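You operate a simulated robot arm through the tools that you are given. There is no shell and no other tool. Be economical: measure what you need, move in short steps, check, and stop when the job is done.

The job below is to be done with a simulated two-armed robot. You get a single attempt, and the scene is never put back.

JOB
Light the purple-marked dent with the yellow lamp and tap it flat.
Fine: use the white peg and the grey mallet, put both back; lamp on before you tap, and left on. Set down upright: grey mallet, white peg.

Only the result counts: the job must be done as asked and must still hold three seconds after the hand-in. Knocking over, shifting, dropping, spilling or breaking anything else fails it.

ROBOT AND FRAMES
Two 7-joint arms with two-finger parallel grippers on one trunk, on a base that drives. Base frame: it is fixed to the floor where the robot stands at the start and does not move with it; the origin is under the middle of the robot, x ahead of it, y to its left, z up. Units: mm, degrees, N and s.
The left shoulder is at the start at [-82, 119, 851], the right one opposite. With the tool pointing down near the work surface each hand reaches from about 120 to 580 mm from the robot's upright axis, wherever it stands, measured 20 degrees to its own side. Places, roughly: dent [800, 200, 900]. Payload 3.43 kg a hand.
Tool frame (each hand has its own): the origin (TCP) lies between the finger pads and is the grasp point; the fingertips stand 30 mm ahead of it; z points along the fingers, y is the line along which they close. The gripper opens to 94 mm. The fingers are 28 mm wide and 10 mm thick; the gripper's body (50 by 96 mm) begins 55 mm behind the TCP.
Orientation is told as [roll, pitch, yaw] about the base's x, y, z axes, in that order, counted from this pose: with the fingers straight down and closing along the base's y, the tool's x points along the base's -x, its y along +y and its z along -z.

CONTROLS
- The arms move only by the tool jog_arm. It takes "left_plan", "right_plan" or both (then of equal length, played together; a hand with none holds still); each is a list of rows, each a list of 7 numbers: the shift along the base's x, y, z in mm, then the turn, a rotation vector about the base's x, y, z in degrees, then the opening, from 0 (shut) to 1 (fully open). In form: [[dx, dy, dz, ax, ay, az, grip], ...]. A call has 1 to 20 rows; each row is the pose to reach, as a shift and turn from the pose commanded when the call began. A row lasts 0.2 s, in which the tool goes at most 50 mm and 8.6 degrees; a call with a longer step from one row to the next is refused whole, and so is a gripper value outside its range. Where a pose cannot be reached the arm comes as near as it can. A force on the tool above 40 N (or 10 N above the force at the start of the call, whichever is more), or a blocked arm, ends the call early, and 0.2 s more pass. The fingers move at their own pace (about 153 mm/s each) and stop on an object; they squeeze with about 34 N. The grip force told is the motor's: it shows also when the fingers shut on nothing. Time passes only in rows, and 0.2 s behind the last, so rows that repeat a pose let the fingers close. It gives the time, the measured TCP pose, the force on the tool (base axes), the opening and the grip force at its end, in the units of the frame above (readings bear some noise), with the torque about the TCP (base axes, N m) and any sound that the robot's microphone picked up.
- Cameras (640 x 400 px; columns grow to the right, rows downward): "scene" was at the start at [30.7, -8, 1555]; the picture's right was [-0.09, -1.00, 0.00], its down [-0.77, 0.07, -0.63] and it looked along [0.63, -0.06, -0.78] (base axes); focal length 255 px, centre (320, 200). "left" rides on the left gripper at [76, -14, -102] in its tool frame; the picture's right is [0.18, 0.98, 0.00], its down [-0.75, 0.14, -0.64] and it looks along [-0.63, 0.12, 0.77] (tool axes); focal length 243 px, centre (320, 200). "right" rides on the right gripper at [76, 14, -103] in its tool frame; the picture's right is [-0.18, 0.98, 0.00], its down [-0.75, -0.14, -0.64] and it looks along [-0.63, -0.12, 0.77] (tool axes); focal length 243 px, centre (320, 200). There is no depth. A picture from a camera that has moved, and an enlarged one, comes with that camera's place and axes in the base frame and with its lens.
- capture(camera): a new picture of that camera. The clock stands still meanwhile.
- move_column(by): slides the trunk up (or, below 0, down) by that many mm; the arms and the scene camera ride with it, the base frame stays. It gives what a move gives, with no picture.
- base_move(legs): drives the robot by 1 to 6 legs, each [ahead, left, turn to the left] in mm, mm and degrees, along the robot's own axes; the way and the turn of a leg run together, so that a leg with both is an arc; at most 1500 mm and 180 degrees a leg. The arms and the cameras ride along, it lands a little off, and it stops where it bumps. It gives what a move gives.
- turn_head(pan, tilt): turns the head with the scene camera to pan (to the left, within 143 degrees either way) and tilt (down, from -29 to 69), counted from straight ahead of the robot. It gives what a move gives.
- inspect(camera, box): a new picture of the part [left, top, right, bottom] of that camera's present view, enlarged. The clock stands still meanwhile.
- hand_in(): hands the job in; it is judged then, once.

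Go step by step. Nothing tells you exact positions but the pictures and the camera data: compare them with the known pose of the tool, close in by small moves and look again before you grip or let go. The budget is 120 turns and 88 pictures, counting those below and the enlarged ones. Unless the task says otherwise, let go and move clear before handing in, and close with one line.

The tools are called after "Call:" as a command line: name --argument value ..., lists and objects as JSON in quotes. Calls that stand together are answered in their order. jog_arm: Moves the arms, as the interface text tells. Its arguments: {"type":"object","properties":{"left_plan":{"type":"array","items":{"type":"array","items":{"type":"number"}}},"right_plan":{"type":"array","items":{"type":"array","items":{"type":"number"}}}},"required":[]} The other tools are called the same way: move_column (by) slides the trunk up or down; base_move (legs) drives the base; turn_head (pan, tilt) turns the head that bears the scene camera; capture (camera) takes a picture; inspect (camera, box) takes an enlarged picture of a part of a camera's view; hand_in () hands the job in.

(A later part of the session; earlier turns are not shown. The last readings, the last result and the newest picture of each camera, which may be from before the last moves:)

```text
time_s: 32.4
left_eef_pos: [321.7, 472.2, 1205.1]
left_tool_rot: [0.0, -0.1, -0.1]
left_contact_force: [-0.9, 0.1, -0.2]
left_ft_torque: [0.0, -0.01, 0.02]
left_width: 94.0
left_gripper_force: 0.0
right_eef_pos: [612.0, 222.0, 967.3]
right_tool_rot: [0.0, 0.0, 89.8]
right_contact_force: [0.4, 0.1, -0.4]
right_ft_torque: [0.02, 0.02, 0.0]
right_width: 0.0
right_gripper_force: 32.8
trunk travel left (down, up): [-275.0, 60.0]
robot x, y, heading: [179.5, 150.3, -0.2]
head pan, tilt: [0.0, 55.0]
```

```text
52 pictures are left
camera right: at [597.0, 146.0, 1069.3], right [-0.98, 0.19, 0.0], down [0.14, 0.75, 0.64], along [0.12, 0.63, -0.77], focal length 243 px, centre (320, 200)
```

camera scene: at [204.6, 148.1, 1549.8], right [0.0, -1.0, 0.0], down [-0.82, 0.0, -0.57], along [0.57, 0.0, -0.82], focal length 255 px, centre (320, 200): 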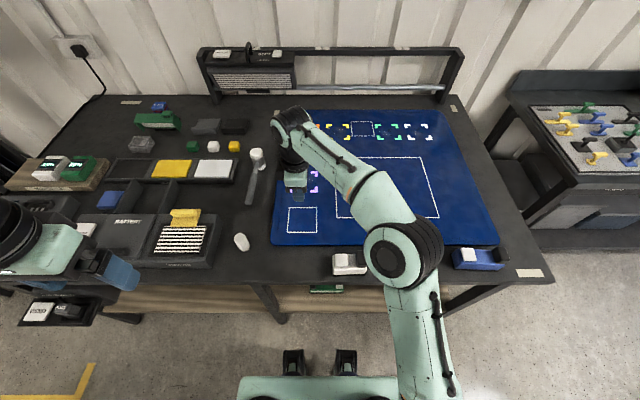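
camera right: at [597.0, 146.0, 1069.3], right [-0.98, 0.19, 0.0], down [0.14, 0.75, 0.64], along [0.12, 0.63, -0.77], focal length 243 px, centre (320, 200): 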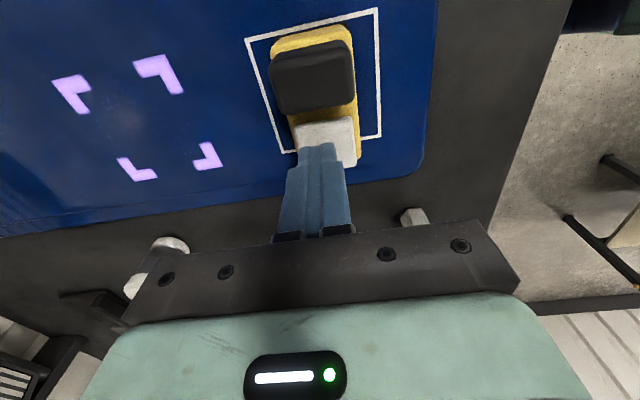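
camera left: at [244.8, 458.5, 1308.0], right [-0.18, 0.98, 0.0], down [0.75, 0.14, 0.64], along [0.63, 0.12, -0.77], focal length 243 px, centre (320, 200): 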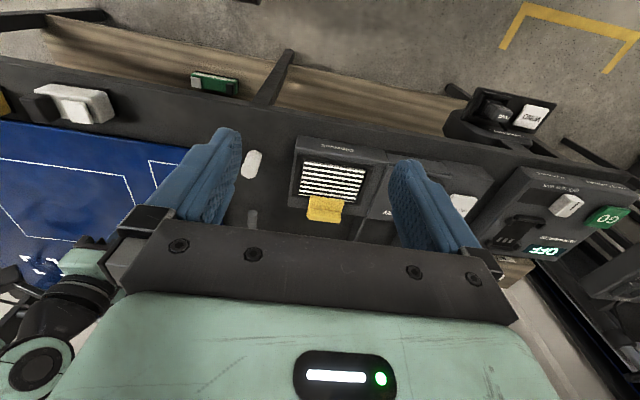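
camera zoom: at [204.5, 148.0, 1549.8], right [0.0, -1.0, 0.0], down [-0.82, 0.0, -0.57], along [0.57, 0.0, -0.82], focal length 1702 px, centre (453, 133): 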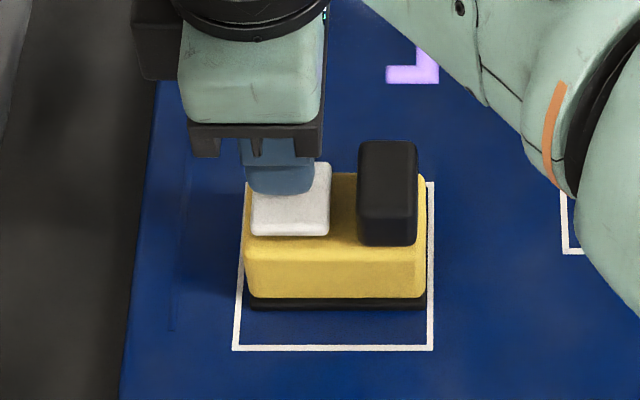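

Slight offset; shift −5 x, −3 y and press down slowly.

Call:
jog_arm --right_plan '[[-5, -3, -4, 0, 0, 0, 0], [-5, -3, -8, 0, 0, 0, 0], [-5, -3, -11, 0, 0, 0, 0], [-5, -3, -14, 0, 0, 0, 0], [-5, -3, -16, 0, 0, 0, 0], [-5, -3, -18, 0, 0, 0, 0], [-5, -3, -20, 0, 0, 0, 0], [-5, -3, -22, 0, 0, 0, 0], [-5, -3, -24, 0, 0, 0, 0], [-5, -3, -26, 0, 0, 0, 0]]'

Call:
capture --camera "right"

```text
time_s: 34.1
left_eef_pos: [318.7, 471.9, 1206.2]
left_tool_rot: [0.1, 0.0, -0.1]
left_contact_force: [0.0, -0.7, 0.2]
left_ft_torque: [0.04, -0.02, 0.03]
left_width: 94.0
left_gripper_force: 0.0
right_eef_pos: [608.4, 219.5, 953.3]
right_tool_rot: [-0.9, -0.5, 89.7]
right_contact_force: [-3.2, -1.8, 22.3]
right_ft_torque: [-0.22, 0.17, -0.05]
right_width: 0.0
right_gripper_force: 32.6
trunk travel left (down, up): [-275.0, 60.0]
robot x, y, heading: [177.8, 147.3, -0.3]
head pan, tilt: [0.0, 55.0]
heard: click
stopped in row 8 (right hand): the force on the tool passed its limit at 41 N (the readings are from after the stop); the commanded pose is now the measured one
```

```text
51 pictures are left
camera right: at [591.0, 142.4, 1055.3], right [-0.98, 0.19, -0.01], down [0.13, 0.75, 0.65], along [0.13, 0.64, -0.76], focal length 243 px, centre (320, 200)
```

right: 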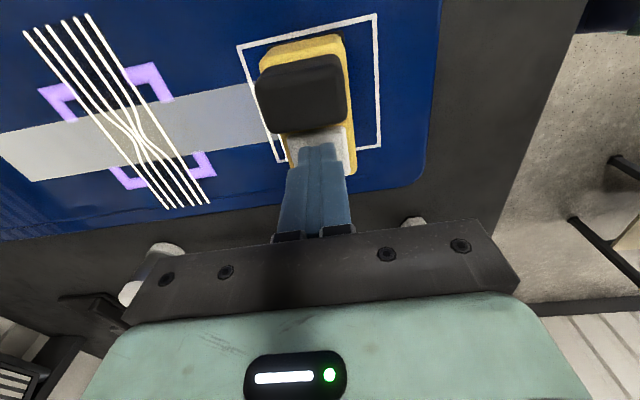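

The lamp is on: a striped beam runs straight over the dent, with lines pinched at ≈[762,207]. Now I'll back the hand off and drive forward-left to reach peg, mallet and dent.

Call:
jog_arm --right_plan '[[0, 0, 20, 0.8, 0.5, 0, 0], [0, 0, 60, 0.8, 0.5, 0, 0], [-10, -30, 90, 0.8, 0.5, 0, 0.2], [-30, -70, 110, 0.8, 0.5, 0, 0.5], [-60, -110, 110, 0.8, 0.5, 0, 0.8], [-100, -140, 110, 0.8, 0.5, 0, 0.8], [-130, -170, 110, 0.8, 0.5, 0, 0.8]]'

Call:
base_move --legs '[[0, 100, 0], [90, 0, 0]]'

Call:
turn_head --pan 8 --tilt 55

Call:
capture --camera "scene"

```text
time_s: 35.7
left_eef_pos: [320.7, 473.4, 1204.2]
left_tool_rot: [0.0, 0.1, -0.1]
left_contact_force: [-0.1, 0.2, -0.1]
left_ft_torque: [-0.01, 0.0, -0.02]
left_width: 94.0
left_gripper_force: 0.0
right_eef_pos: [478.0, 50.4, 1060.6]
right_tool_rot: [0.0, -1.1, 89.8]
right_contact_force: [0.4, -0.5, 1.3]
right_ft_torque: [0.01, 0.02, -0.04]
right_width: 74.9
right_gripper_force: 0.0
trunk travel left (down, up): [-275.0, 60.0]
robot x, y, heading: [177.9, 152.7, -0.0]
head pan, tilt: [0.0, 55.0]
```

```text
time_s: 37.4
left_eef_pos: [320.4, 572.4, 1203.3]
left_tool_rot: [0.0, 0.1, -0.3]
left_contact_force: [-0.3, 1.0, -0.2]
left_ft_torque: [0.01, -0.02, 0.03]
left_width: 93.9
left_gripper_force: 0.0
right_eef_pos: [477.9, 150.0, 1060.7]
right_tool_rot: [0.0, -1.1, 89.6]
right_contact_force: [0.6, -0.5, 0.4]
right_ft_torque: [0.03, 0.0, -0.01]
right_width: 75.0
right_gripper_force: 0.0
trunk travel left (down, up): [-275.0, 60.0]
robot x, y, heading: [177.9, 246.7, 0.1]
head pan, tilt: [0.0, 55.0]
stopped in leg 2: the robot was blocked; the commanded pose is now the measured one
```

```text
time_s: 38.1
left_eef_pos: [321.6, 572.8, 1205.3]
left_tool_rot: [-0.1, 0.1, -0.3]
left_contact_force: [-0.6, 0.2, 1.1]
left_ft_torque: [0.01, -0.02, -0.03]
left_width: 93.9
left_gripper_force: 0.0
right_eef_pos: [477.7, 150.3, 1060.7]
right_tool_rot: [0.1, -1.1, 89.7]
right_contact_force: [0.1, -0.3, 0.4]
right_ft_torque: [0.02, -0.01, -0.02]
right_width: 75.1
right_gripper_force: 0.1
trunk travel left (down, up): [-275.0, 60.0]
robot x, y, heading: [177.0, 247.3, -0.2]
head pan, tilt: [8.0, 55.0]
```

```text
50 pictures are left
camera scene: at [203.0, 258.1, 1549.8], right [0.13, -0.99, 0.0], down [-0.81, -0.11, -0.57], along [0.57, 0.08, -0.82], focal length 255 px, centre (320, 200)
```

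scene: 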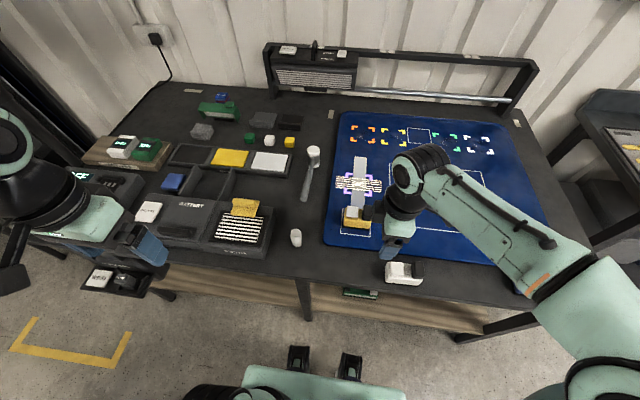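

The base is blocked further ahead at x≈178, so I'll work from here. I'll bring the right hand into a tilted (55° forward-left) pose above the peg so it can hold the peg from the side.

Call:
jog_arm --right_plan '[[0, 15, 5, 0, 0, -7.5, 0.8], [0, 35, 10, 0, 0, -15, 0.8], [0, 55, 10, 0, 0, -22.5, 0.8], [0, 75, 10, 0, 0, -30, 0.8], [0, 95, 10, 0, 0, -37.5, 0.8], [0, 115, 10, 0, 0, -44.7, 0.8]]'

Call:
jog_arm --right_plan '[[5, 12, -5, 5.5, -5.5, 0, 0.8], [10, 24, -10, 11, -11, 0, 0.8], [15, 36, -20, 16.5, -16.5, 0, 0.8], [20, 50, -30, 22, -22, 0, 0.8], [25, 65, -40, 27.5, -27.5, 0, 0.8], [32, 80, -50, 33, -33, 0, 0.8], [40, 95, -55, 38.4, -38.4, 0, 0.8], [40, 106, -60, 38.4, -38.4, 0, 0.8], [40, 106, -60, 38.4, -38.4, 0, 0.8]]'

Call:
capture --camera "scene"

Call:
capture --camera "right"

```text
time_s: 39.5
left_eef_pos: [321.0, 572.7, 1204.4]
left_tool_rot: [0.0, 0.1, -0.3]
left_contact_force: [-0.1, -0.1, 0.0]
left_ft_torque: [-0.01, 0.01, 0.02]
left_width: 94.2
left_gripper_force: 0.1
right_eef_pos: [478.3, 264.2, 1070.1]
right_tool_rot: [-0.1, -0.9, 44.7]
right_contact_force: [-0.2, 0.0, 0.3]
right_ft_torque: [0.01, 0.0, 0.03]
right_width: 75.2
right_gripper_force: 0.0
trunk travel left (down, up): [-275.0, 60.0]
robot x, y, heading: [177.2, 250.2, -0.2]
head pan, tilt: [8.0, 55.0]
```

```text
time_s: 41.5
left_eef_pos: [321.2, 572.4, 1204.2]
left_tool_rot: [0.0, 0.2, -0.3]
left_contact_force: [-0.4, -0.1, 0.1]
left_ft_torque: [-0.01, -0.03, -0.01]
left_width: 94.0
left_gripper_force: 0.1
right_eef_pos: [517.1, 370.1, 1010.1]
right_tool_rot: [0.3, -55.5, 44.8]
right_contact_force: [0.2, 0.0, 0.1]
right_ft_torque: [-0.01, 0.03, 0.0]
right_width: 75.2
right_gripper_force: 0.0
right hand out of reach, approached as far as the arm can: row 7, 8
trunk travel left (down, up): [-275.0, 60.0]
robot x, y, heading: [177.6, 247.3, 0.2]
head pan, tilt: [8.0, 55.0]
```

```text
49 pictures are left
camera scene: at [203.1, 257.9, 1549.8], right [0.13, -0.99, 0.0], down [-0.81, -0.11, -0.57], along [0.57, 0.08, -0.82], focal length 255 px, centre (320, 200)
```

scene: 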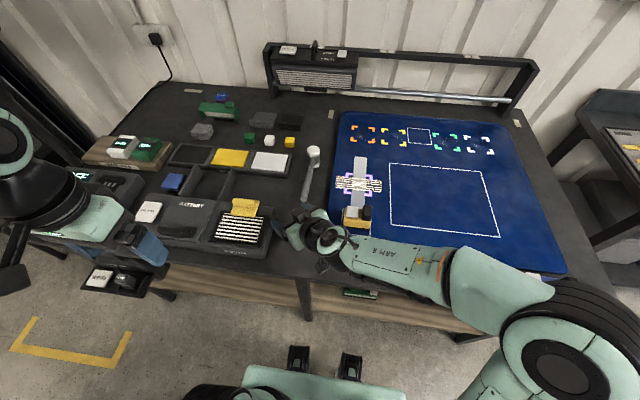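

```text
48 pictures are left
camera right: at [416.0, 289.8, 1005.4], right [-0.62, 0.77, 0.15], down [0.03, -0.17, 0.98], along [0.78, 0.62, 0.08], focal length 243 px, centre (320, 200)
```

right: 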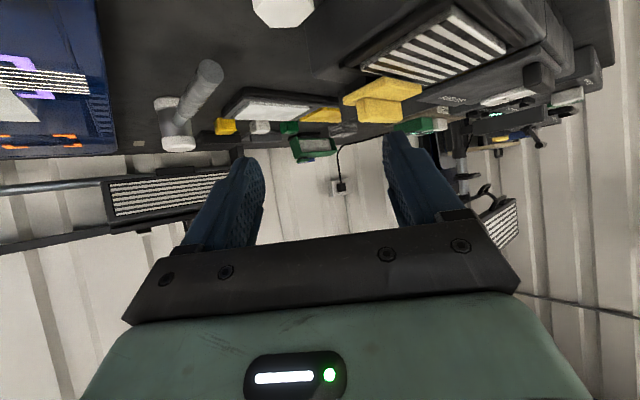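

Close to the pose wanted. Check the alignment with the left camera before descending.

Call:
jog_arm --right_plan '[[0, 0, -15, 0, 0, 0, 1], [0, 0, -30, 0, 0, 0, 1], [0, 0, -45, 0, 0, 0, 1], [0, 0, -55, 0, 0, 0, 1]]'

Call:
inspect --camera "left" --box '[80, 80, 320, 230]'

Call:
capture --camera "right"

```text
time_s: 42.5
left_eef_pos: [320.9, 572.5, 1204.3]
left_tool_rot: [0.1, 0.0, -0.3]
left_contact_force: [0.0, -0.5, 0.4]
left_ft_torque: [0.03, 0.03, 0.03]
left_width: 94.2
left_gripper_force: 0.0
right_eef_pos: [517.1, 369.2, 955.3]
right_tool_rot: [0.3, -55.4, 44.8]
right_contact_force: [0.2, -0.4, -0.6]
right_ft_torque: [0.02, -0.03, -0.03]
right_width: 94.1
right_gripper_force: 0.1
trunk travel left (down, up): [-275.0, 60.0]
robot x, y, heading: [175.1, 249.0, -0.3]
head pan, tilt: [8.0, 55.0]
```

```text
2.67 times, centred on (200, 155) of left
camera zoom: at [245.3, 558.2, 1307.9], right [-0.18, 0.98, 0.0], down [0.75, 0.14, 0.64], along [0.63, 0.12, -0.77], focal length 647 px, centre (640, 320)
```

zoom: 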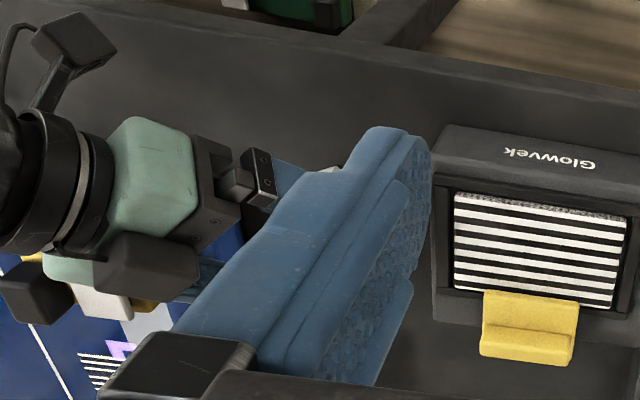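

```text
46 pictures are left
camera right: at [416.3, 290.3, 950.5], right [-0.62, 0.77, 0.15], down [0.03, -0.17, 0.98], along [0.78, 0.62, 0.08], focal length 243 px, centre (320, 200)
```

right: 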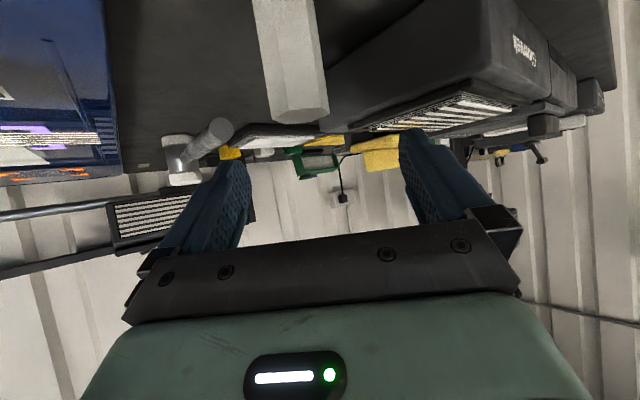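

The peg axis is ≈[521,369], top z≈916. I'll grip it low and near the fingertips (so the mallet clears the fingers): descend to TCP [512,360,886].

Call:
jog_arm --right_plan '[[-5, -9, -15, 0, 0, 0, 1], [-5, -9, -30, 0, 0, 0, 1], [-5, -9, -42, 0, 0, 0, 1], [-5, -9, -52, 0, 0, 0, 1], [-5, -9, -60, 0, 0, 0, 1], [-5, -9, -65, 0, 0, 0, 1], [-5, -9, -68, 0, 0, 0, 1]]'

Call:
capture --camera "right"

```text
time_s: 44.1
left_eef_pos: [323.0, 572.8, 1204.9]
left_tool_rot: [0.1, 0.0, -0.3]
left_contact_force: [0.2, -0.1, 0.8]
left_ft_torque: [0.01, -0.01, -0.03]
left_width: 94.1
left_gripper_force: 0.1
right_eef_pos: [514.6, 360.7, 886.8]
right_tool_rot: [0.2, -55.4, 44.8]
right_contact_force: [0.0, 0.4, 0.2]
right_ft_torque: [0.03, -0.04, 0.01]
right_width: 94.1
right_gripper_force: 0.1
trunk travel left (down, up): [-275.0, 60.0]
robot x, y, heading: [178.8, 250.2, 0.0]
head pan, tilt: [8.0, 55.0]
```

```text
45 pictures are left
camera right: at [411.6, 281.1, 882.9], right [-0.62, 0.77, 0.15], down [0.03, -0.17, 0.98], along [0.78, 0.62, 0.08], focal length 243 px, centre (320, 200)
```

right: 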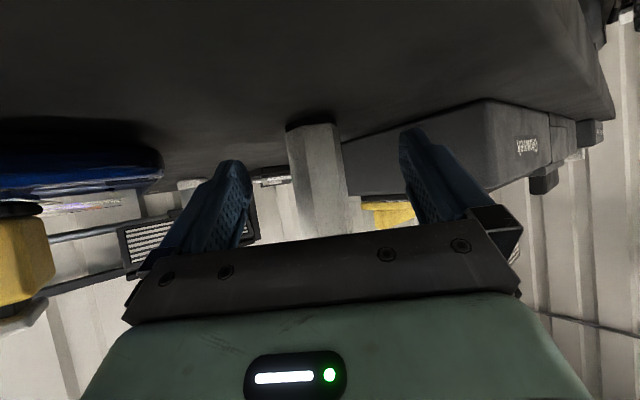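

The peg is centred between the fingers, base at ≈[519,369]. Close on it.

Call:
jog_arm --right_plan '[[0, 0, 0, 0, 0, 0, 0.7], [0, 0, 0, 0, 0, 0, 0.4], [0, 0, 0, 0, 0, 0, 0.2], [0, 0, 0, 0, 0, 0, 0], [0, 0, 0, 0, 0, 0, 0], [0, 0, 0, 0, 0, 0, 0]]'

Call:
capture --camera "right"

```text
time_s: 45.5
left_eef_pos: [321.3, 572.0, 1204.8]
left_tool_rot: [0.0, 0.0, -0.3]
left_contact_force: [-0.6, 0.7, 0.1]
left_ft_torque: [0.04, 0.03, -0.03]
left_width: 94.0
left_gripper_force: 0.0
right_eef_pos: [513.1, 361.8, 887.0]
right_tool_rot: [0.3, -55.4, 44.7]
right_contact_force: [0.5, 0.4, 0.7]
right_ft_torque: [0.04, -0.06, -0.01]
right_width: 27.8
right_gripper_force: 34.1
trunk travel left (down, up): [-275.0, 60.0]
robot x, y, heading: [172.5, 247.8, -0.3]
head pan, tilt: [8.0, 55.0]
```

```text
44 pictures are left
camera right: at [411.5, 281.2, 883.0], right [-0.62, 0.77, 0.15], down [0.03, -0.17, 0.98], along [0.78, 0.62, 0.08], focal length 243 px, centre (320, 200)
```

right: 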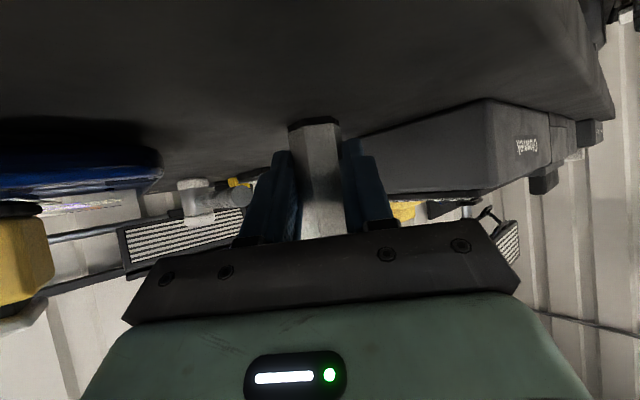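

Firmly gripped (27.8 mm). Home pose noted: TCP [513,361,887]. Lift and carry it over to the dent, high above the lamp.

Call:
jog_arm --right_plan '[[0, 0, 5, 0, 0, 0, 0], [0, 0, 15, 0, 0, 0, 0], [0, 0, 35, 0, 0, 0, 0], [0, 0, 60, 0, 0, 0, 0], [0, 0, 85, 0, 0, 0, 0], [5, -3, 110, 0, 0, 0, 0], [20, -13, 115, 0, 0, 0, 0], [40, -27, 115, 0, 0, 0, 0], [60, -40, 115, 0, 0, 0, 0], [80, -54, 115, 0, 0, 0, 0], [100, -67, 115, 0, 0, 0, 0], [120, -81, 115, 0, 0, 0, 0], [140, -95, 115, 0, 0, 0, 0], [160, -108, 115, 0, 0, 0, 0], [180, -121, 115, 0, 0, 0, 0], [200, -135, 115, 0, 0, 0, 0], [220, -148, 115, 0, 0, 0, 0], [235, -158, 115, 0, 0, 0, 0], [242, -163, 115, 0, 0, 0, 0]]'

Call:
capture --camera "scene"

Call:
capture --camera "right"

```text
time_s: 49.5
left_eef_pos: [322.0, 573.6, 1205.5]
left_tool_rot: [0.0, 0.0, -0.3]
left_contact_force: [0.6, 0.4, 0.5]
left_ft_torque: [0.01, -0.01, 0.0]
left_width: 94.1
left_gripper_force: 0.1
right_eef_pos: [753.8, 199.0, 1002.8]
right_tool_rot: [0.2, -55.3, 44.9]
right_contact_force: [0.1, 0.4, 0.4]
right_ft_torque: [-0.02, 0.01, -0.01]
right_width: 28.0
right_gripper_force: 34.8
trunk travel left (down, up): [-275.0, 60.0]
robot x, y, heading: [174.6, 249.9, -0.2]
head pan, tilt: [8.0, 55.0]
```

```text
43 pictures are left
camera scene: at [203.1, 258.1, 1549.8], right [0.13, -0.99, 0.0], down [-0.81, -0.11, -0.57], along [0.57, 0.08, -0.82], focal length 255 px, centre (320, 200)
```

scene: 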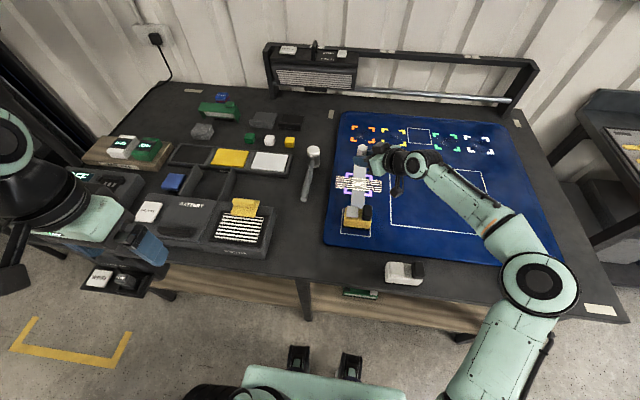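

```text
42 pictures are left
camera right: at [653.2, 118.2, 997.8], right [-0.62, 0.77, 0.15], down [0.03, -0.17, 0.98], along [0.78, 0.62, 0.08], focal length 243 px, centre (320, 200)
```

right: 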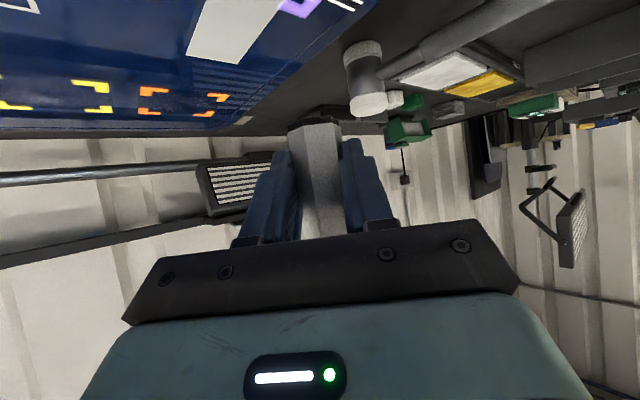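

Reachable. I'll zoom in for a precise dent position.

Call:
inspect --camera "scene" --box '[325, 140, 405, 190]'

```text
8.00 times, centred on (365, 165) of scene
camera zoom: at [203.1, 258.1, 1549.8], right [0.13, -0.99, 0.0], down [-0.81, -0.11, -0.57], along [0.57, 0.08, -0.82], focal length 2042 px, centre (-40, 480)
```

zoom: 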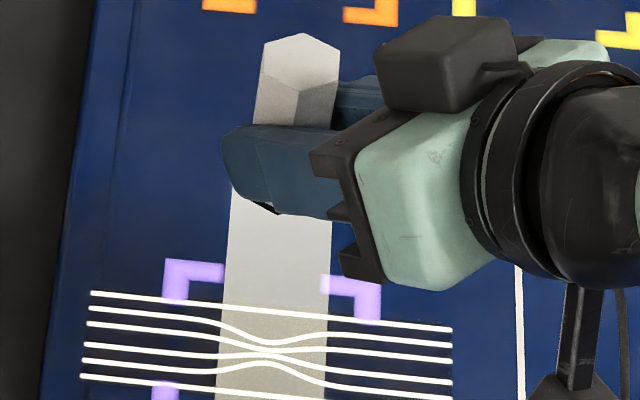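

Dent ≈[759,204]; the peg's foot is right above it. Descend until nearly touching.

Call:
jog_arm --right_plan '[[0, 0, -20, 0, 0, 0, 0], [0, 0, -40, 0, 0, 0, 0], [0, 0, -60, 0, 0, 0, 0], [0, 0, -74, 0, 0, 0, 0], [0, 0, -82, 0, 0, 0, 0], [0, 0, -87, 0, 0, 0, 0], [0, 0, -90, 0, 0, 0, 0]]'

Call:
inspect --camera "scene" --box '[325, 140, 405, 190]'

Call:
capture --camera "right"

```text
time_s: 51.1
left_eef_pos: [320.9, 572.5, 1204.3]
left_tool_rot: [-0.1, 0.0, -0.3]
left_contact_force: [0.8, -0.9, 1.0]
left_ft_torque: [0.01, -0.06, 0.01]
left_width: 94.1
left_gripper_force: 0.1
right_eef_pos: [754.6, 199.0, 912.0]
right_tool_rot: [0.2, -55.4, 44.8]
right_contact_force: [-0.8, 0.5, -1.2]
right_ft_torque: [0.0, 0.0, 0.02]
right_width: 28.1
right_gripper_force: 34.1
trunk travel left (down, up): [-275.0, 60.0]
robot x, y, heading: [177.2, 248.0, -0.3]
head pan, tilt: [8.0, 55.0]
```

```text
8.00 times, centred on (365, 165) of scene
camera zoom: at [203.0, 258.1, 1549.8], right [0.13, -0.99, 0.0], down [-0.81, -0.11, -0.57], along [0.57, 0.08, -0.82], focal length 2042 px, centre (-40, 480)
```

zoom: 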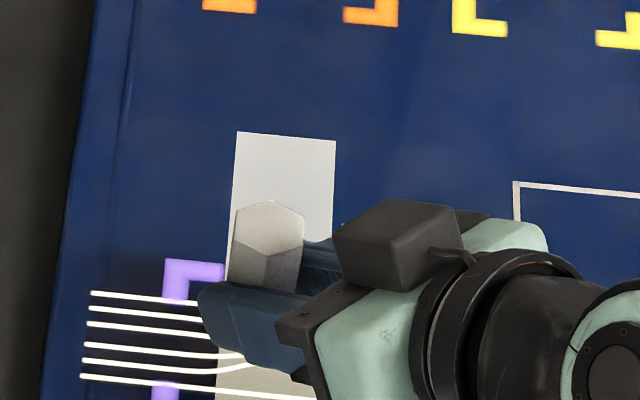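

```text
39 pictures are left
camera right: at [653.3, 118.5, 907.9], right [-0.62, 0.77, 0.15], down [0.03, -0.17, 0.98], along [0.78, 0.62, 0.08], focal length 243 px, centre (320, 200)
```

right: 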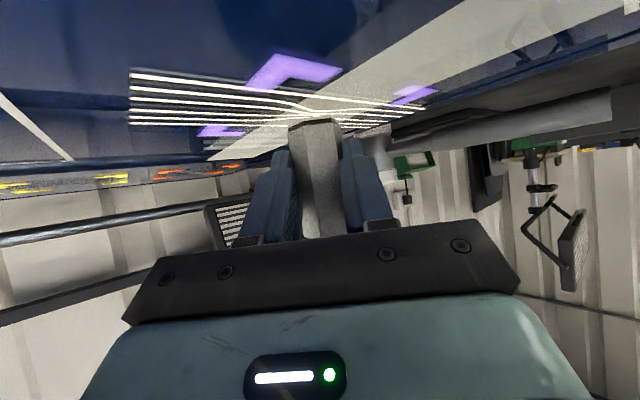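

Call:
inspect --camera "right" --box '[240, 60, 400, 160]'

```text
4.00 times, centred on (320, 110) of right
camera zoom: at [653.3, 118.5, 907.9], right [-0.62, 0.77, 0.15], down [0.03, -0.17, 0.98], along [0.78, 0.62, 0.08], focal length 970 px, centre (320, 560)
```

zoom: 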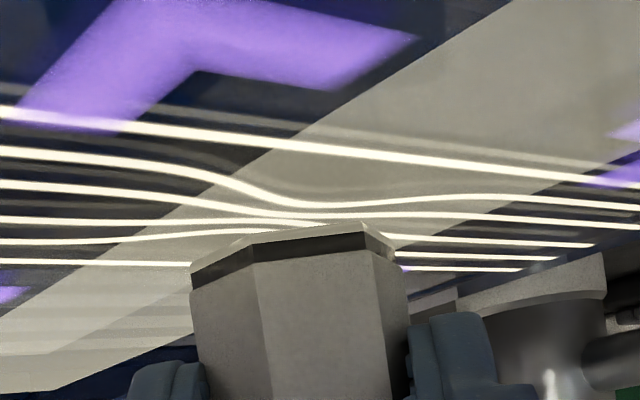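

The peg foot and the pinch of the stripes coincide within ~2 mm. Lower it to touch.

Call:
jog_arm --right_plan '[[0, 0, -1, 0, 0, 0, 0], [0, 0, -2, 0, 0, 0, 0], [0, 0, -3, 0, 0, 0, 0], [0, 0, -4, 0, 0, 0, 0], [0, 0, -5, 0, 0, 0, 0]]'

```text
time_s: 52.3
left_eef_pos: [320.2, 572.2, 1204.2]
left_tool_rot: [0.0, 0.1, -0.3]
left_contact_force: [-0.3, -0.6, 0.1]
left_ft_torque: [-0.01, 0.01, -0.01]
left_width: 93.8
left_gripper_force: 0.0
right_eef_pos: [756.3, 199.6, 909.6]
right_tool_rot: [-0.2, -55.7, 45.0]
right_contact_force: [-1.3, -1.0, 9.0]
right_ft_torque: [0.13, -0.12, 0.01]
right_width: 27.8
right_gripper_force: 33.9
trunk travel left (down, up): [-275.0, 60.0]
robot x, y, heading: [178.8, 245.8, -0.3]
head pan, tilt: [8.0, 55.0]
```

Peg touches the dent with a light 9 N. Now locate the mallet.

Call:
inspect --camera "scene" --box '[260, 130, 356, 210]'

Call:
jog_arm --left_plan '[[40, -15, -10, 0, 0, 0, 1], [80, -30, -20, 0, 0, 0, 1], [120, -50, -30, 0, 0, 0, 1], [160, -75, -45, 0, 0, 0, 1], [200, -100, -60, 0, 0, 0, 1], [240, -125, -75, 0, 0, 0, 1], [280, -150, -90, 0, 0, 0, 1], [310, -175, -100, 0, 0, 0, 1], [340, -200, -110, 0, 0, 0, 1]]'

Call:
capture --camera "left"

```text
5.00 times, centred on (308, 170) of scene
camera zoom: at [201.8, 257.9, 1549.9], right [0.13, -0.99, 0.0], down [-0.81, -0.11, -0.57], along [0.57, 0.08, -0.82], focal length 1276 px, centre (380, 350)
```

zoom: 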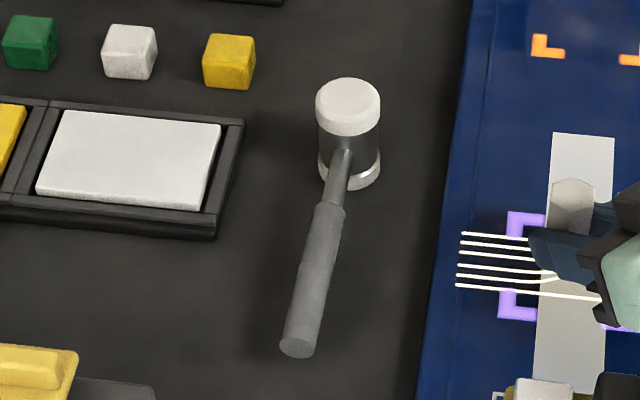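

```text
time_s: 54.3
left_eef_pos: [661.5, 372.6, 1094.7]
left_tool_rot: [0.3, 0.0, -0.3]
left_contact_force: [0.1, -0.3, 0.9]
left_ft_torque: [0.01, -0.06, 0.01]
left_width: 93.8
left_gripper_force: 0.1
right_eef_pos: [754.1, 199.0, 909.3]
right_tool_rot: [0.1, -55.8, 44.9]
right_contact_force: [6.3, 1.4, 17.8]
right_ft_torque: [0.4, -0.63, -0.06]
right_width: 27.8
right_gripper_force: 34.5
trunk travel left (down, up): [-275.0, 60.0]
robot x, y, heading: [174.9, 255.3, -0.3]
head pan, tilt: [8.0, 55.0]
```

```text
36 pictures are left
camera left: at [583.8, 356.8, 1198.9], right [-0.18, 0.98, 0.0], down [0.75, 0.14, 0.64], along [0.63, 0.12, -0.77], focal length 243 px, centre (320, 200)
```

left: 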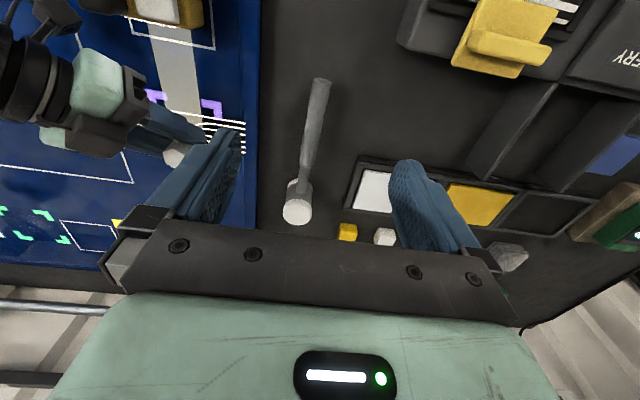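

Mallet: head ≈[836,367] (81 mm tall, standing), handle horizontal along x at z≈892, ending x≈658. I'll lower the left hand over the handle at x≈735.

Call:
jog_arm --left_plan '[[20, -1, -30, 0, 0, -1.7, 0.8], [40, -2, -65, 0, 0, -1.7, 0.8], [60, -2, -100, 0, 0, -1.7, 0.8], [73, -2, -130, 0, 0, -1.7, 0.8], [73, -2, -150, 0, 0, -1.7, 0.8]]'

Call:
capture --camera "left"

Call:
inspect --camera "scene" --box '[260, 130, 356, 210]'

```text
time_s: 55.5
left_eef_pos: [719.4, 377.1, 944.3]
left_tool_rot: [0.0, 0.0, -2.0]
left_contact_force: [0.2, 0.4, -0.2]
left_ft_torque: [-0.01, 0.02, 0.0]
left_width: 75.3
left_gripper_force: 0.0
left hand out of reach, approached as far as the arm can: row 1, 2, 3, 4, 5
right_eef_pos: [753.9, 198.6, 910.4]
right_tool_rot: [0.0, -55.5, 44.9]
right_contact_force: [-0.2, -1.7, 19.6]
right_ft_torque: [0.34, -0.43, -0.02]
right_width: 28.1
right_gripper_force: 33.9
trunk travel left (down, up): [-275.0, 60.0]
robot x, y, heading: [178.2, 247.4, -0.2]
head pan, tilt: [8.0, 55.0]
```

```text
35 pictures are left
camera left: at [642.7, 365.7, 1047.5], right [-0.15, 0.99, 0.0], down [0.76, 0.12, 0.64], along [0.63, 0.1, -0.77], focal length 243 px, centre (320, 200)
```

left: 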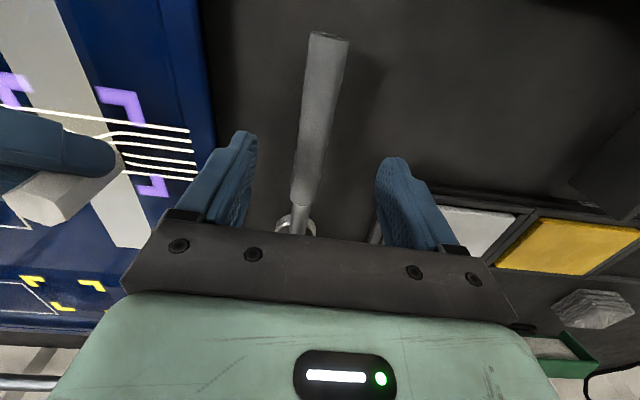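

```text
5.00 times, centred on (308, 170) of scene
camera zoom: at [201.0, 258.3, 1549.9], right [0.13, -0.99, 0.0], down [-0.81, -0.11, -0.57], along [0.57, 0.08, -0.82], focal length 1276 px, centre (380, 350)
```

zoom: 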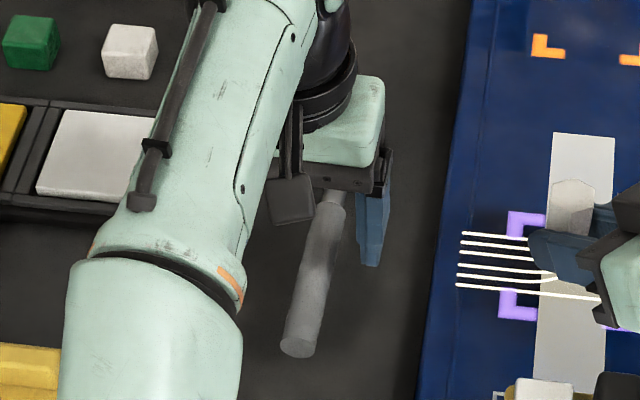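

The vertical hand is at its reach limit, so I'll tilt the left tool 30° forward to gain reach and grip nearer the head.

Call:
jog_arm --left_plan '[[0, 0, 10, -0.25, -7.5, 0, 0.8], [0, 0, 10, -0.5, -15, 0, 0.8], [5, 0, 10, -0.75, -22.5, 0, 0.8], [12, 0, 5, -1, -30, 0, 0.8], [20, 0, 0, -1, -30, 0, 0.8], [20, 0, 0, -1, -30, 0, 0.8]]'

Call:
capture --camera "left"

```text
time_s: 56.9
left_eef_pos: [821.6, 371.2, 963.6]
left_tool_rot: [0.0, -30.1, -2.0]
left_contact_force: [-0.6, 0.0, -0.4]
left_ft_torque: [0.05, -0.01, -0.01]
left_width: 75.0
left_gripper_force: 0.0
left hand out of reach, approached as far as the arm can: row 1, 2, 3, 4, 5, 6
right_eef_pos: [755.4, 199.0, 909.8]
right_tool_rot: [0.1, -55.6, 45.0]
right_contact_force: [-0.4, -0.9, 20.0]
right_ft_torque: [0.35, -0.42, -0.04]
right_width: 28.1
right_gripper_force: 33.6
trunk travel left (down, up): [-275.0, 60.0]
robot x, y, heading: [175.5, 252.2, -0.4]
head pan, tilt: [8.0, 55.0]
```

```text
33 pictures are left
camera left: at [703.4, 360.6, 1015.9], right [-0.13, 0.99, -0.09], down [0.34, 0.13, 0.93], along [0.93, 0.09, -0.35], focal length 243 px, centre (320, 200)
```

left: 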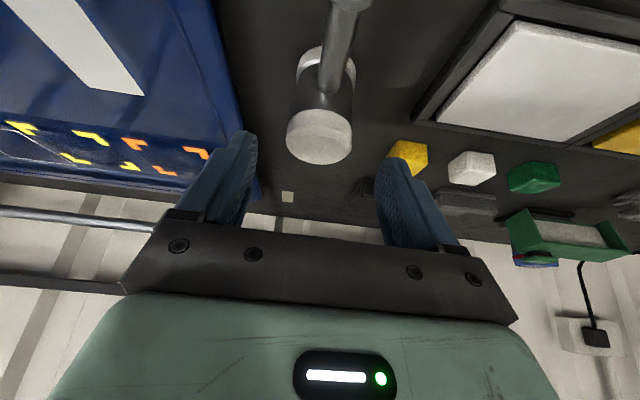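

The arm overshot while out of reach. I'll command a small upward shift to see where the reference is.

Call:
jog_arm --left_plan '[[0, 0, 10, 0, 0, 0, 0.8], [0, 0, 20, 0, 0, 0, 0.8], [0, 0, 20, 0, 0, 0, 0.8]]'

```text
time_s: 57.7
left_eef_pos: [819.3, 372.0, 984.1]
left_tool_rot: [0.0, -30.1, -2.0]
left_contact_force: [0.1, -0.8, -0.4]
left_ft_torque: [0.02, 0.0, 0.02]
left_width: 74.9
left_gripper_force: 0.0
left hand out of reach, approached as far as the arm can: row 2
right_eef_pos: [754.2, 199.3, 908.5]
right_tool_rot: [0.1, -55.6, 44.8]
right_contact_force: [-0.2, -1.2, 20.0]
right_ft_torque: [0.32, -0.4, -0.04]
right_width: 28.1
right_gripper_force: 34.4
trunk travel left (down, up): [-275.0, 60.0]
robot x, y, heading: [174.1, 248.8, -0.1]
head pan, tilt: [8.0, 55.0]
```

Call:
jog_arm --left_plan '[[-20, 0, 0, 0, 0, 0, 0.8], [-40, -1, 0, 0, 0, 0, 0.8], [-62, -1, 0, 0, 0, 0, 0.8], [-62, -1, -15, 0, 0, 0, 0.8], [-62, -1, -30, 0, 0, 0, 0.8]]'

Call:
capture --camera "left"

```text
time_s: 58.9
left_eef_pos: [819.2, 366.9, 973.3]
left_tool_rot: [0.0, -29.9, -2.0]
left_contact_force: [0.5, -0.8, -0.2]
left_ft_torque: [0.02, -0.02, 0.03]
left_width: 75.3
left_gripper_force: 0.0
left hand out of reach, approached as far as the arm can: row 1, 2, 3, 4, 5
right_eef_pos: [754.9, 199.4, 908.8]
right_tool_rot: [0.1, -55.6, 44.9]
right_contact_force: [0.9, -0.1, 18.4]
right_ft_torque: [0.33, -0.37, 0.01]
right_width: 27.8
right_gripper_force: 33.4
trunk travel left (down, up): [-275.0, 60.0]
robot x, y, heading: [176.3, 252.0, -0.3]
head pan, tilt: [8.0, 55.0]
```

```text
32 pictures are left
camera left: at [700.4, 356.0, 1025.8], right [-0.13, 0.99, -0.09], down [0.34, 0.13, 0.93], along [0.93, 0.09, -0.35], focal length 243 px, centre (320, 200)
```

left: 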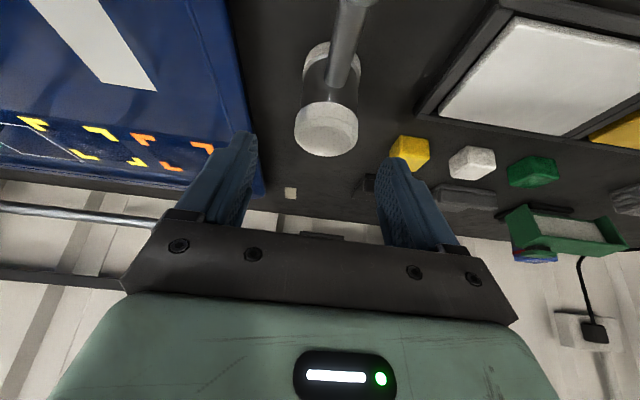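

The tilt and reach are coupled by a wrist limit. I'll go back to ~12° tilt and x≈757.

Call:
jog_arm --left_plan '[[-15, 1, 10, 0.2, 6, 0, 0.8], [-35, 2, 10, 0.4, 12, 0, 0.8], [-62, 3, 10, 0.6, 18, 0, 0.8], [-62, 3, 0, 0.6, 18, 0, 0.8], [-62, 3, 0, 0.6, 18, 0, 0.8]]'

```text
time_s: 60.1
left_eef_pos: [755.4, 369.0, 974.6]
left_tool_rot: [0.0, -12.0, -2.0]
left_contact_force: [-0.5, -0.8, 0.2]
left_ft_torque: [0.02, -0.02, -0.03]
left_width: 75.3
left_gripper_force: 0.0
left hand out of reach, approached as far as the arm can: row 1, 2, 3
right_eef_pos: [754.0, 198.9, 909.7]
right_tool_rot: [0.2, -55.5, 45.0]
right_contact_force: [-0.1, -0.3, 18.3]
right_ft_torque: [0.32, -0.34, 0.03]
right_width: 27.7
right_gripper_force: 33.8
trunk travel left (down, up): [-275.0, 60.0]
robot x, y, heading: [175.9, 250.6, -0.1]
head pan, tilt: [8.0, 55.0]
```

Call:
jog_arm --left_plan '[[0, 0, -15, 0, 0, 0, 0.8], [0, 0, -30, 0, 0, 0, 0.8], [0, 0, -40, 0, 0, 0, 0.8], [0, 0, -50, 0, 0, 0, 0.8]]'

Call:
capture --camera "left"

```text
time_s: 61.1
left_eef_pos: [765.7, 367.7, 926.6]
left_tool_rot: [0.0, -11.9, -2.0]
left_contact_force: [-0.6, 0.6, -0.2]
left_ft_torque: [0.0, -0.02, 0.02]
left_width: 75.3
left_gripper_force: 0.1
left hand out of reach, approached as far as the arm can: row 2, 3, 4
right_eef_pos: [753.0, 199.2, 910.0]
right_tool_rot: [0.1, -55.6, 44.9]
right_contact_force: [0.2, 0.1, 15.6]
right_ft_torque: [0.26, -0.31, -0.02]
right_width: 27.8
right_gripper_force: 33.3
trunk travel left (down, up): [-275.0, 60.0]
robot x, y, heading: [173.5, 248.7, -0.2]
head pan, tilt: [8.0, 55.0]
```

```text
31 pictures are left
camera left: at [667.6, 356.7, 1012.4], right [-0.15, 0.99, -0.04], down [0.61, 0.12, 0.78], along [0.78, 0.09, -0.62], focal length 243 px, centre (320, 200)
```

left: 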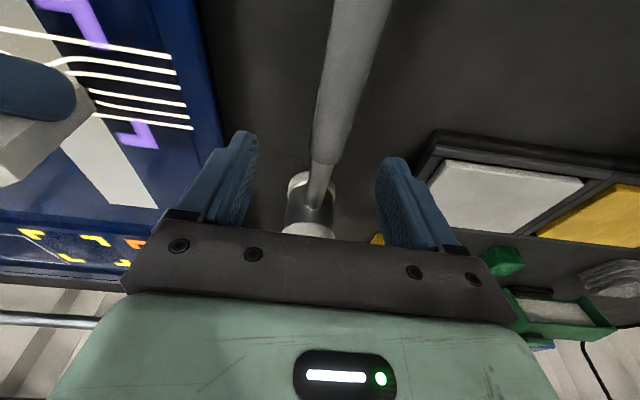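

Call:
jog_arm --left_plan '[[-4, 1, 0, 0.1, 2, 0, 0.8], [-8, 2, -5, 0.1, 4.5, 0, 0.8], [-9, 2, -12, 0.1, 4.5, 0, 0.8], [-9, 2, -20, 0.1, 4.5, 0, 0.8], [-9, 2, -20, 0.1, 4.5, 0, 0.8]]'

```text
time_s: 62.3
left_eef_pos: [753.9, 370.2, 908.9]
left_tool_rot: [0.0, -7.5, -2.0]
left_contact_force: [0.4, -0.1, -0.4]
left_ft_torque: [0.01, 0.02, -0.03]
left_width: 75.4
left_gripper_force: 0.0
left hand out of reach, approached as far as the arm can: row 2
right_eef_pos: [755.5, 199.1, 910.6]
right_tool_rot: [0.0, -55.5, 44.9]
right_contact_force: [-1.8, 0.1, 18.1]
right_ft_torque: [0.31, -0.36, 0.0]
right_width: 28.0
right_gripper_force: 33.6
trunk travel left (down, up): [-275.0, 60.0]
robot x, y, heading: [175.6, 252.9, -0.3]
head pan, tilt: [8.0, 55.0]
```

Call:
jog_arm --left_plan '[[0, 0, -5, 0, 0.7, 0, 0.8], [0, 0, -10, 0, 1.3, 0, 0.8], [0, 0, -14, 0, 1.5, 0, 0.8], [0, 0, -14, 0, 1.5, 0, 0.8]]'

Call:
capture --camera "left"

```text
time_s: 63.3
left_eef_pos: [751.5, 371.1, 890.7]
left_tool_rot: [-0.1, -6.0, -1.9]
left_contact_force: [-0.1, 0.2, -0.6]
left_ft_torque: [-0.01, 0.01, 0.01]
left_width: 75.1
left_gripper_force: 0.1
left hand out of reach, approached as far as the arm can: row 2, 3, 4
right_eef_pos: [753.7, 199.0, 909.8]
right_tool_rot: [0.2, -55.5, 44.9]
right_contact_force: [-1.0, 0.8, 18.1]
right_ft_torque: [0.33, -0.29, -0.01]
right_width: 28.0
right_gripper_force: 33.7
trunk travel left (down, up): [-275.0, 60.0]
robot x, y, heading: [176.0, 249.5, 0.0]
head pan, tilt: [8.0, 55.0]
```

```text
30 pictures are left
camera left: at [664.9, 358.7, 987.1], right [-0.15, 0.99, -0.02], down [0.69, 0.12, 0.72], along [0.71, 0.09, -0.7], focal length 243 px, centre (320, 200)
```

left: 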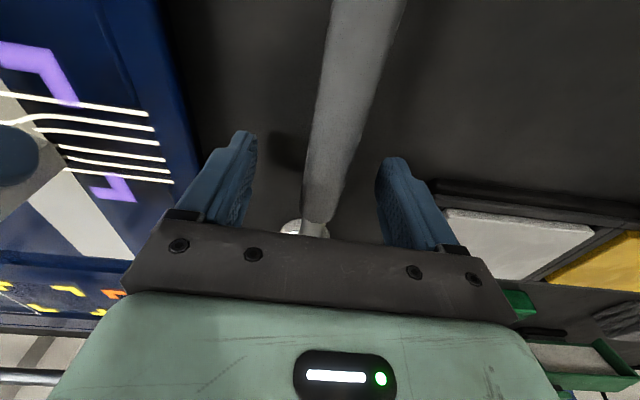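

Handle is between the fingers at TCP [751.5,371,891]. Close.

Call:
jog_arm --left_plan '[[0, 0, 0, 0, 0, 0, 0.5], [0, 0, 0, 0, 0, 0, 0.2], [0, 0, 0, 0, 0, 0, 0], [0, 0, 0, 0, 0, 0, 0], [0, 0, 0, 0, 0, 0, 0]]'

Call:
jog_arm --left_plan '[[0, 0, 4, 0, 0, 0, 0], [0, 0, 10, 0, 0, 0, 0], [0, 0, 16, 0, 0, 0, 0], [0, 0, 24, 0, 0, 0, 0]]'

Call:
capture --camera "left"

```text
time_s: 64.5
left_eef_pos: [753.0, 370.0, 892.8]
left_tool_rot: [-0.2, -5.9, -1.9]
left_contact_force: [0.2, 0.6, 0.2]
left_ft_torque: [0.01, 0.0, 0.12]
left_width: 26.8
left_gripper_force: 33.6
right_eef_pos: [753.7, 198.2, 907.1]
right_tool_rot: [0.1, -55.5, 44.9]
right_contact_force: [0.0, 0.9, 15.3]
right_ft_torque: [0.26, -0.27, -0.02]
right_width: 27.9
right_gripper_force: 33.8
trunk travel left (down, up): [-275.0, 60.0]
robot x, y, heading: [176.9, 252.4, 0.1]
head pan, tilt: [8.0, 55.0]
```

```text
time_s: 65.5
left_eef_pos: [746.4, 370.0, 915.2]
left_tool_rot: [-0.1, -6.0, -2.1]
left_contact_force: [0.4, 0.7, -4.1]
left_ft_torque: [0.0, 0.26, 0.02]
left_width: 26.8
left_gripper_force: 34.2
left hand out of reach, approached as far as the arm can: row 4
right_eef_pos: [753.2, 199.0, 907.4]
right_tool_rot: [0.1, -55.5, 44.9]
right_contact_force: [-2.1, -0.3, 17.9]
right_ft_torque: [0.3, -0.33, 0.06]
right_width: 28.2
right_gripper_force: 33.6
trunk travel left (down, up): [-275.0, 60.0]
robot x, y, heading: [178.5, 247.1, -0.3]
head pan, tilt: [8.0, 55.0]
```

```text
29 pictures are left
camera left: at [658.6, 358.8, 1010.2], right [-0.15, 0.99, -0.02], down [0.69, 0.12, 0.72], along [0.71, 0.09, -0.7], focal length 243 px, centre (320, 200)
```

left: 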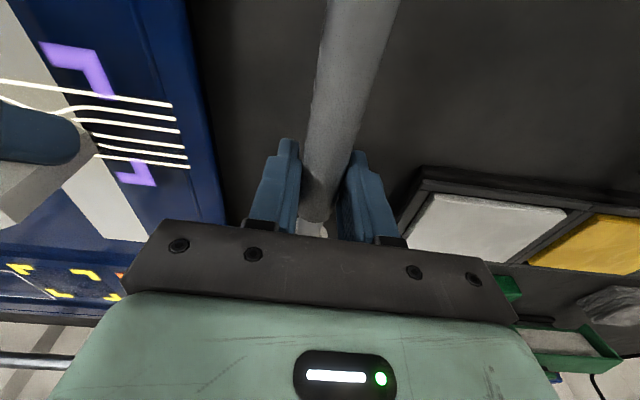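

Lifted (4 N). Raise further, pull back a bit, and check the mallet's attitude.

Call:
jog_arm --left_plan '[[-5, 0, 15, 0, 0, 0, 0], [-10, 0, 35, 0, 0, 0, 0], [-20, 0, 55, 0, 0, 0, 0], [-30, 0, 75, 0, 0, 0, 0], [-40, 0, 95, 0, 0, 0, 0], [-50, 0, 110, 0, 0, 0, 0], [-50, 0, 110, 0, 0, 0, 0]]'

Call:
capture --camera "left"

Call:
inspect --camera "scene" --box '[240, 110, 400, 210]'

```text
time_s: 67.1
left_eef_pos: [709.8, 368.8, 1030.6]
left_tool_rot: [-0.1, -5.9, -2.0]
left_contact_force: [0.4, -0.3, -3.3]
left_ft_torque: [-0.01, 0.3, -0.02]
left_width: 26.6
left_gripper_force: 34.3
left hand out of reach, approached as far as the arm can: row 3, 4, 5, 6, 7
right_eef_pos: [754.1, 199.1, 907.2]
right_tool_rot: [0.1, -55.4, 44.8]
right_contact_force: [-0.1, -0.4, 16.7]
right_ft_torque: [0.23, -0.34, 0.01]
right_width: 27.9
right_gripper_force: 33.9
trunk travel left (down, up): [-275.0, 60.0]
robot x, y, heading: [180.4, 248.5, -0.0]
head pan, tilt: [8.0, 55.0]
```

```text
28 pictures are left
camera left: at [622.7, 357.2, 1125.8], right [-0.15, 0.99, -0.02], down [0.69, 0.12, 0.72], along [0.71, 0.09, -0.7], focal length 243 px, centre (320, 200)
```

left: 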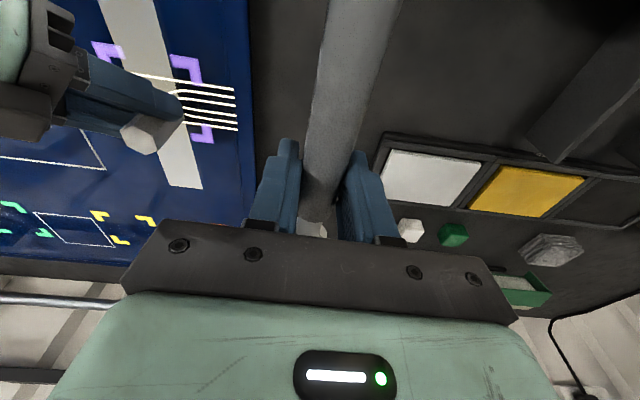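

```text
4.00 times, centred on (320, 160) of scene
camera zoom: at [201.6, 258.3, 1549.8], right [0.13, -0.99, 0.0], down [-0.81, -0.11, -0.57], along [0.57, 0.08, -0.82], focal length 1021 px, centre (320, 360)
```

zoom: 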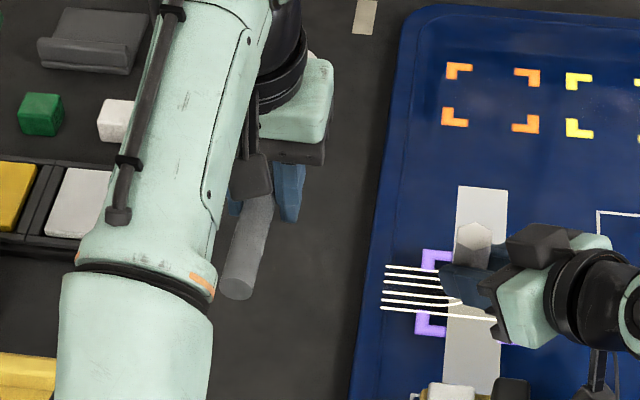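

The mallet sits firm and level in the grip. I'll swing it (turning −28°) to hover above the peg, head ≈[763,209].

Call:
jog_arm --left_plan '[[-3, -15, 0, 0, 0, -4, 0], [-6, -32, 0, 0, 0, -8, 0], [-9, -50, 0, 0, 0, -12, 0], [-12, -68, 0, 0, 0, -16, 0], [-15, -86, 0, 0, 0, -20, 0], [-17, -104, 0, 0, 0, -24, 0], [-19, -118, 0, 0, 0, -28, 0], [-19, -118, 0, 0, 0, -28, 0]]'

Call:
capture --camera "left"

Call:
inspect --camera "scene" --box '[280, 100, 440, 200]'

Call:
capture --camera "right"

```text
time_s: 68.9
left_eef_pos: [689.5, 250.0, 1030.4]
left_tool_rot: [-0.1, -5.9, -29.9]
left_contact_force: [0.6, -0.6, -3.7]
left_ft_torque: [0.17, 0.26, -0.01]
left_width: 26.5
left_gripper_force: 34.1
right_eef_pos: [755.7, 198.9, 907.6]
right_tool_rot: [0.1, -55.5, 44.9]
right_contact_force: [0.1, 0.0, 16.1]
right_ft_torque: [0.3, -0.33, 0.0]
right_width: 28.0
right_gripper_force: 33.7
trunk travel left (down, up): [-275.0, 60.0]
robot x, y, heading: [176.1, 248.7, -0.2]
head pan, tilt: [8.0, 55.0]
```

```text
26 pictures are left
camera left: at [607.4, 281.5, 1125.3], right [0.33, 0.94, -0.02], down [0.66, -0.22, 0.72], along [0.67, -0.25, -0.7], focal length 243 px, centre (320, 200)
```

left: 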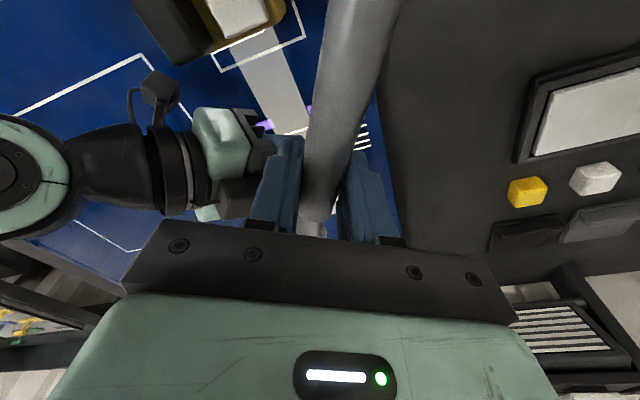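

```text
4.00 times, centred on (360, 150) of scene
camera zoom: at [201.6, 258.4, 1549.8], right [0.13, -0.99, 0.0], down [-0.81, -0.11, -0.57], along [0.57, 0.08, -0.82], focal length 1021 px, centre (160, 400)
```

zoom: 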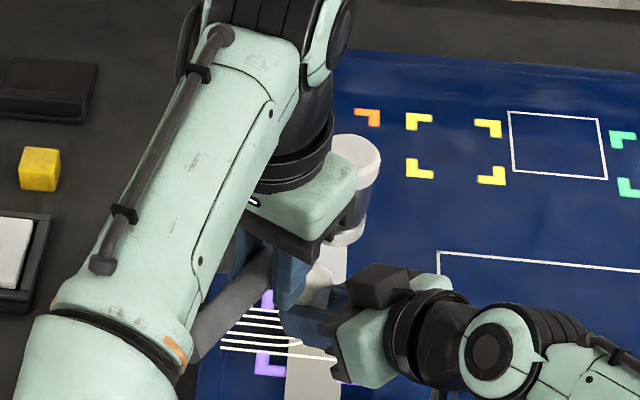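

```text
24 pictures are left
camera right: at [653.0, 118.6, 903.5], right [-0.62, 0.77, 0.15], down [0.03, -0.17, 0.98], along [0.78, 0.62, 0.09], focal length 243 px, centre (320, 200)
```

right: 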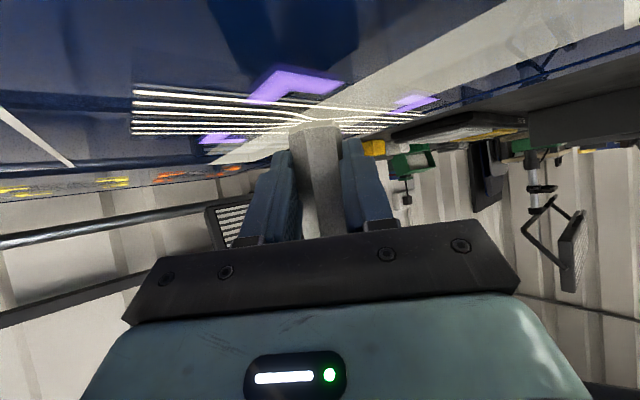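

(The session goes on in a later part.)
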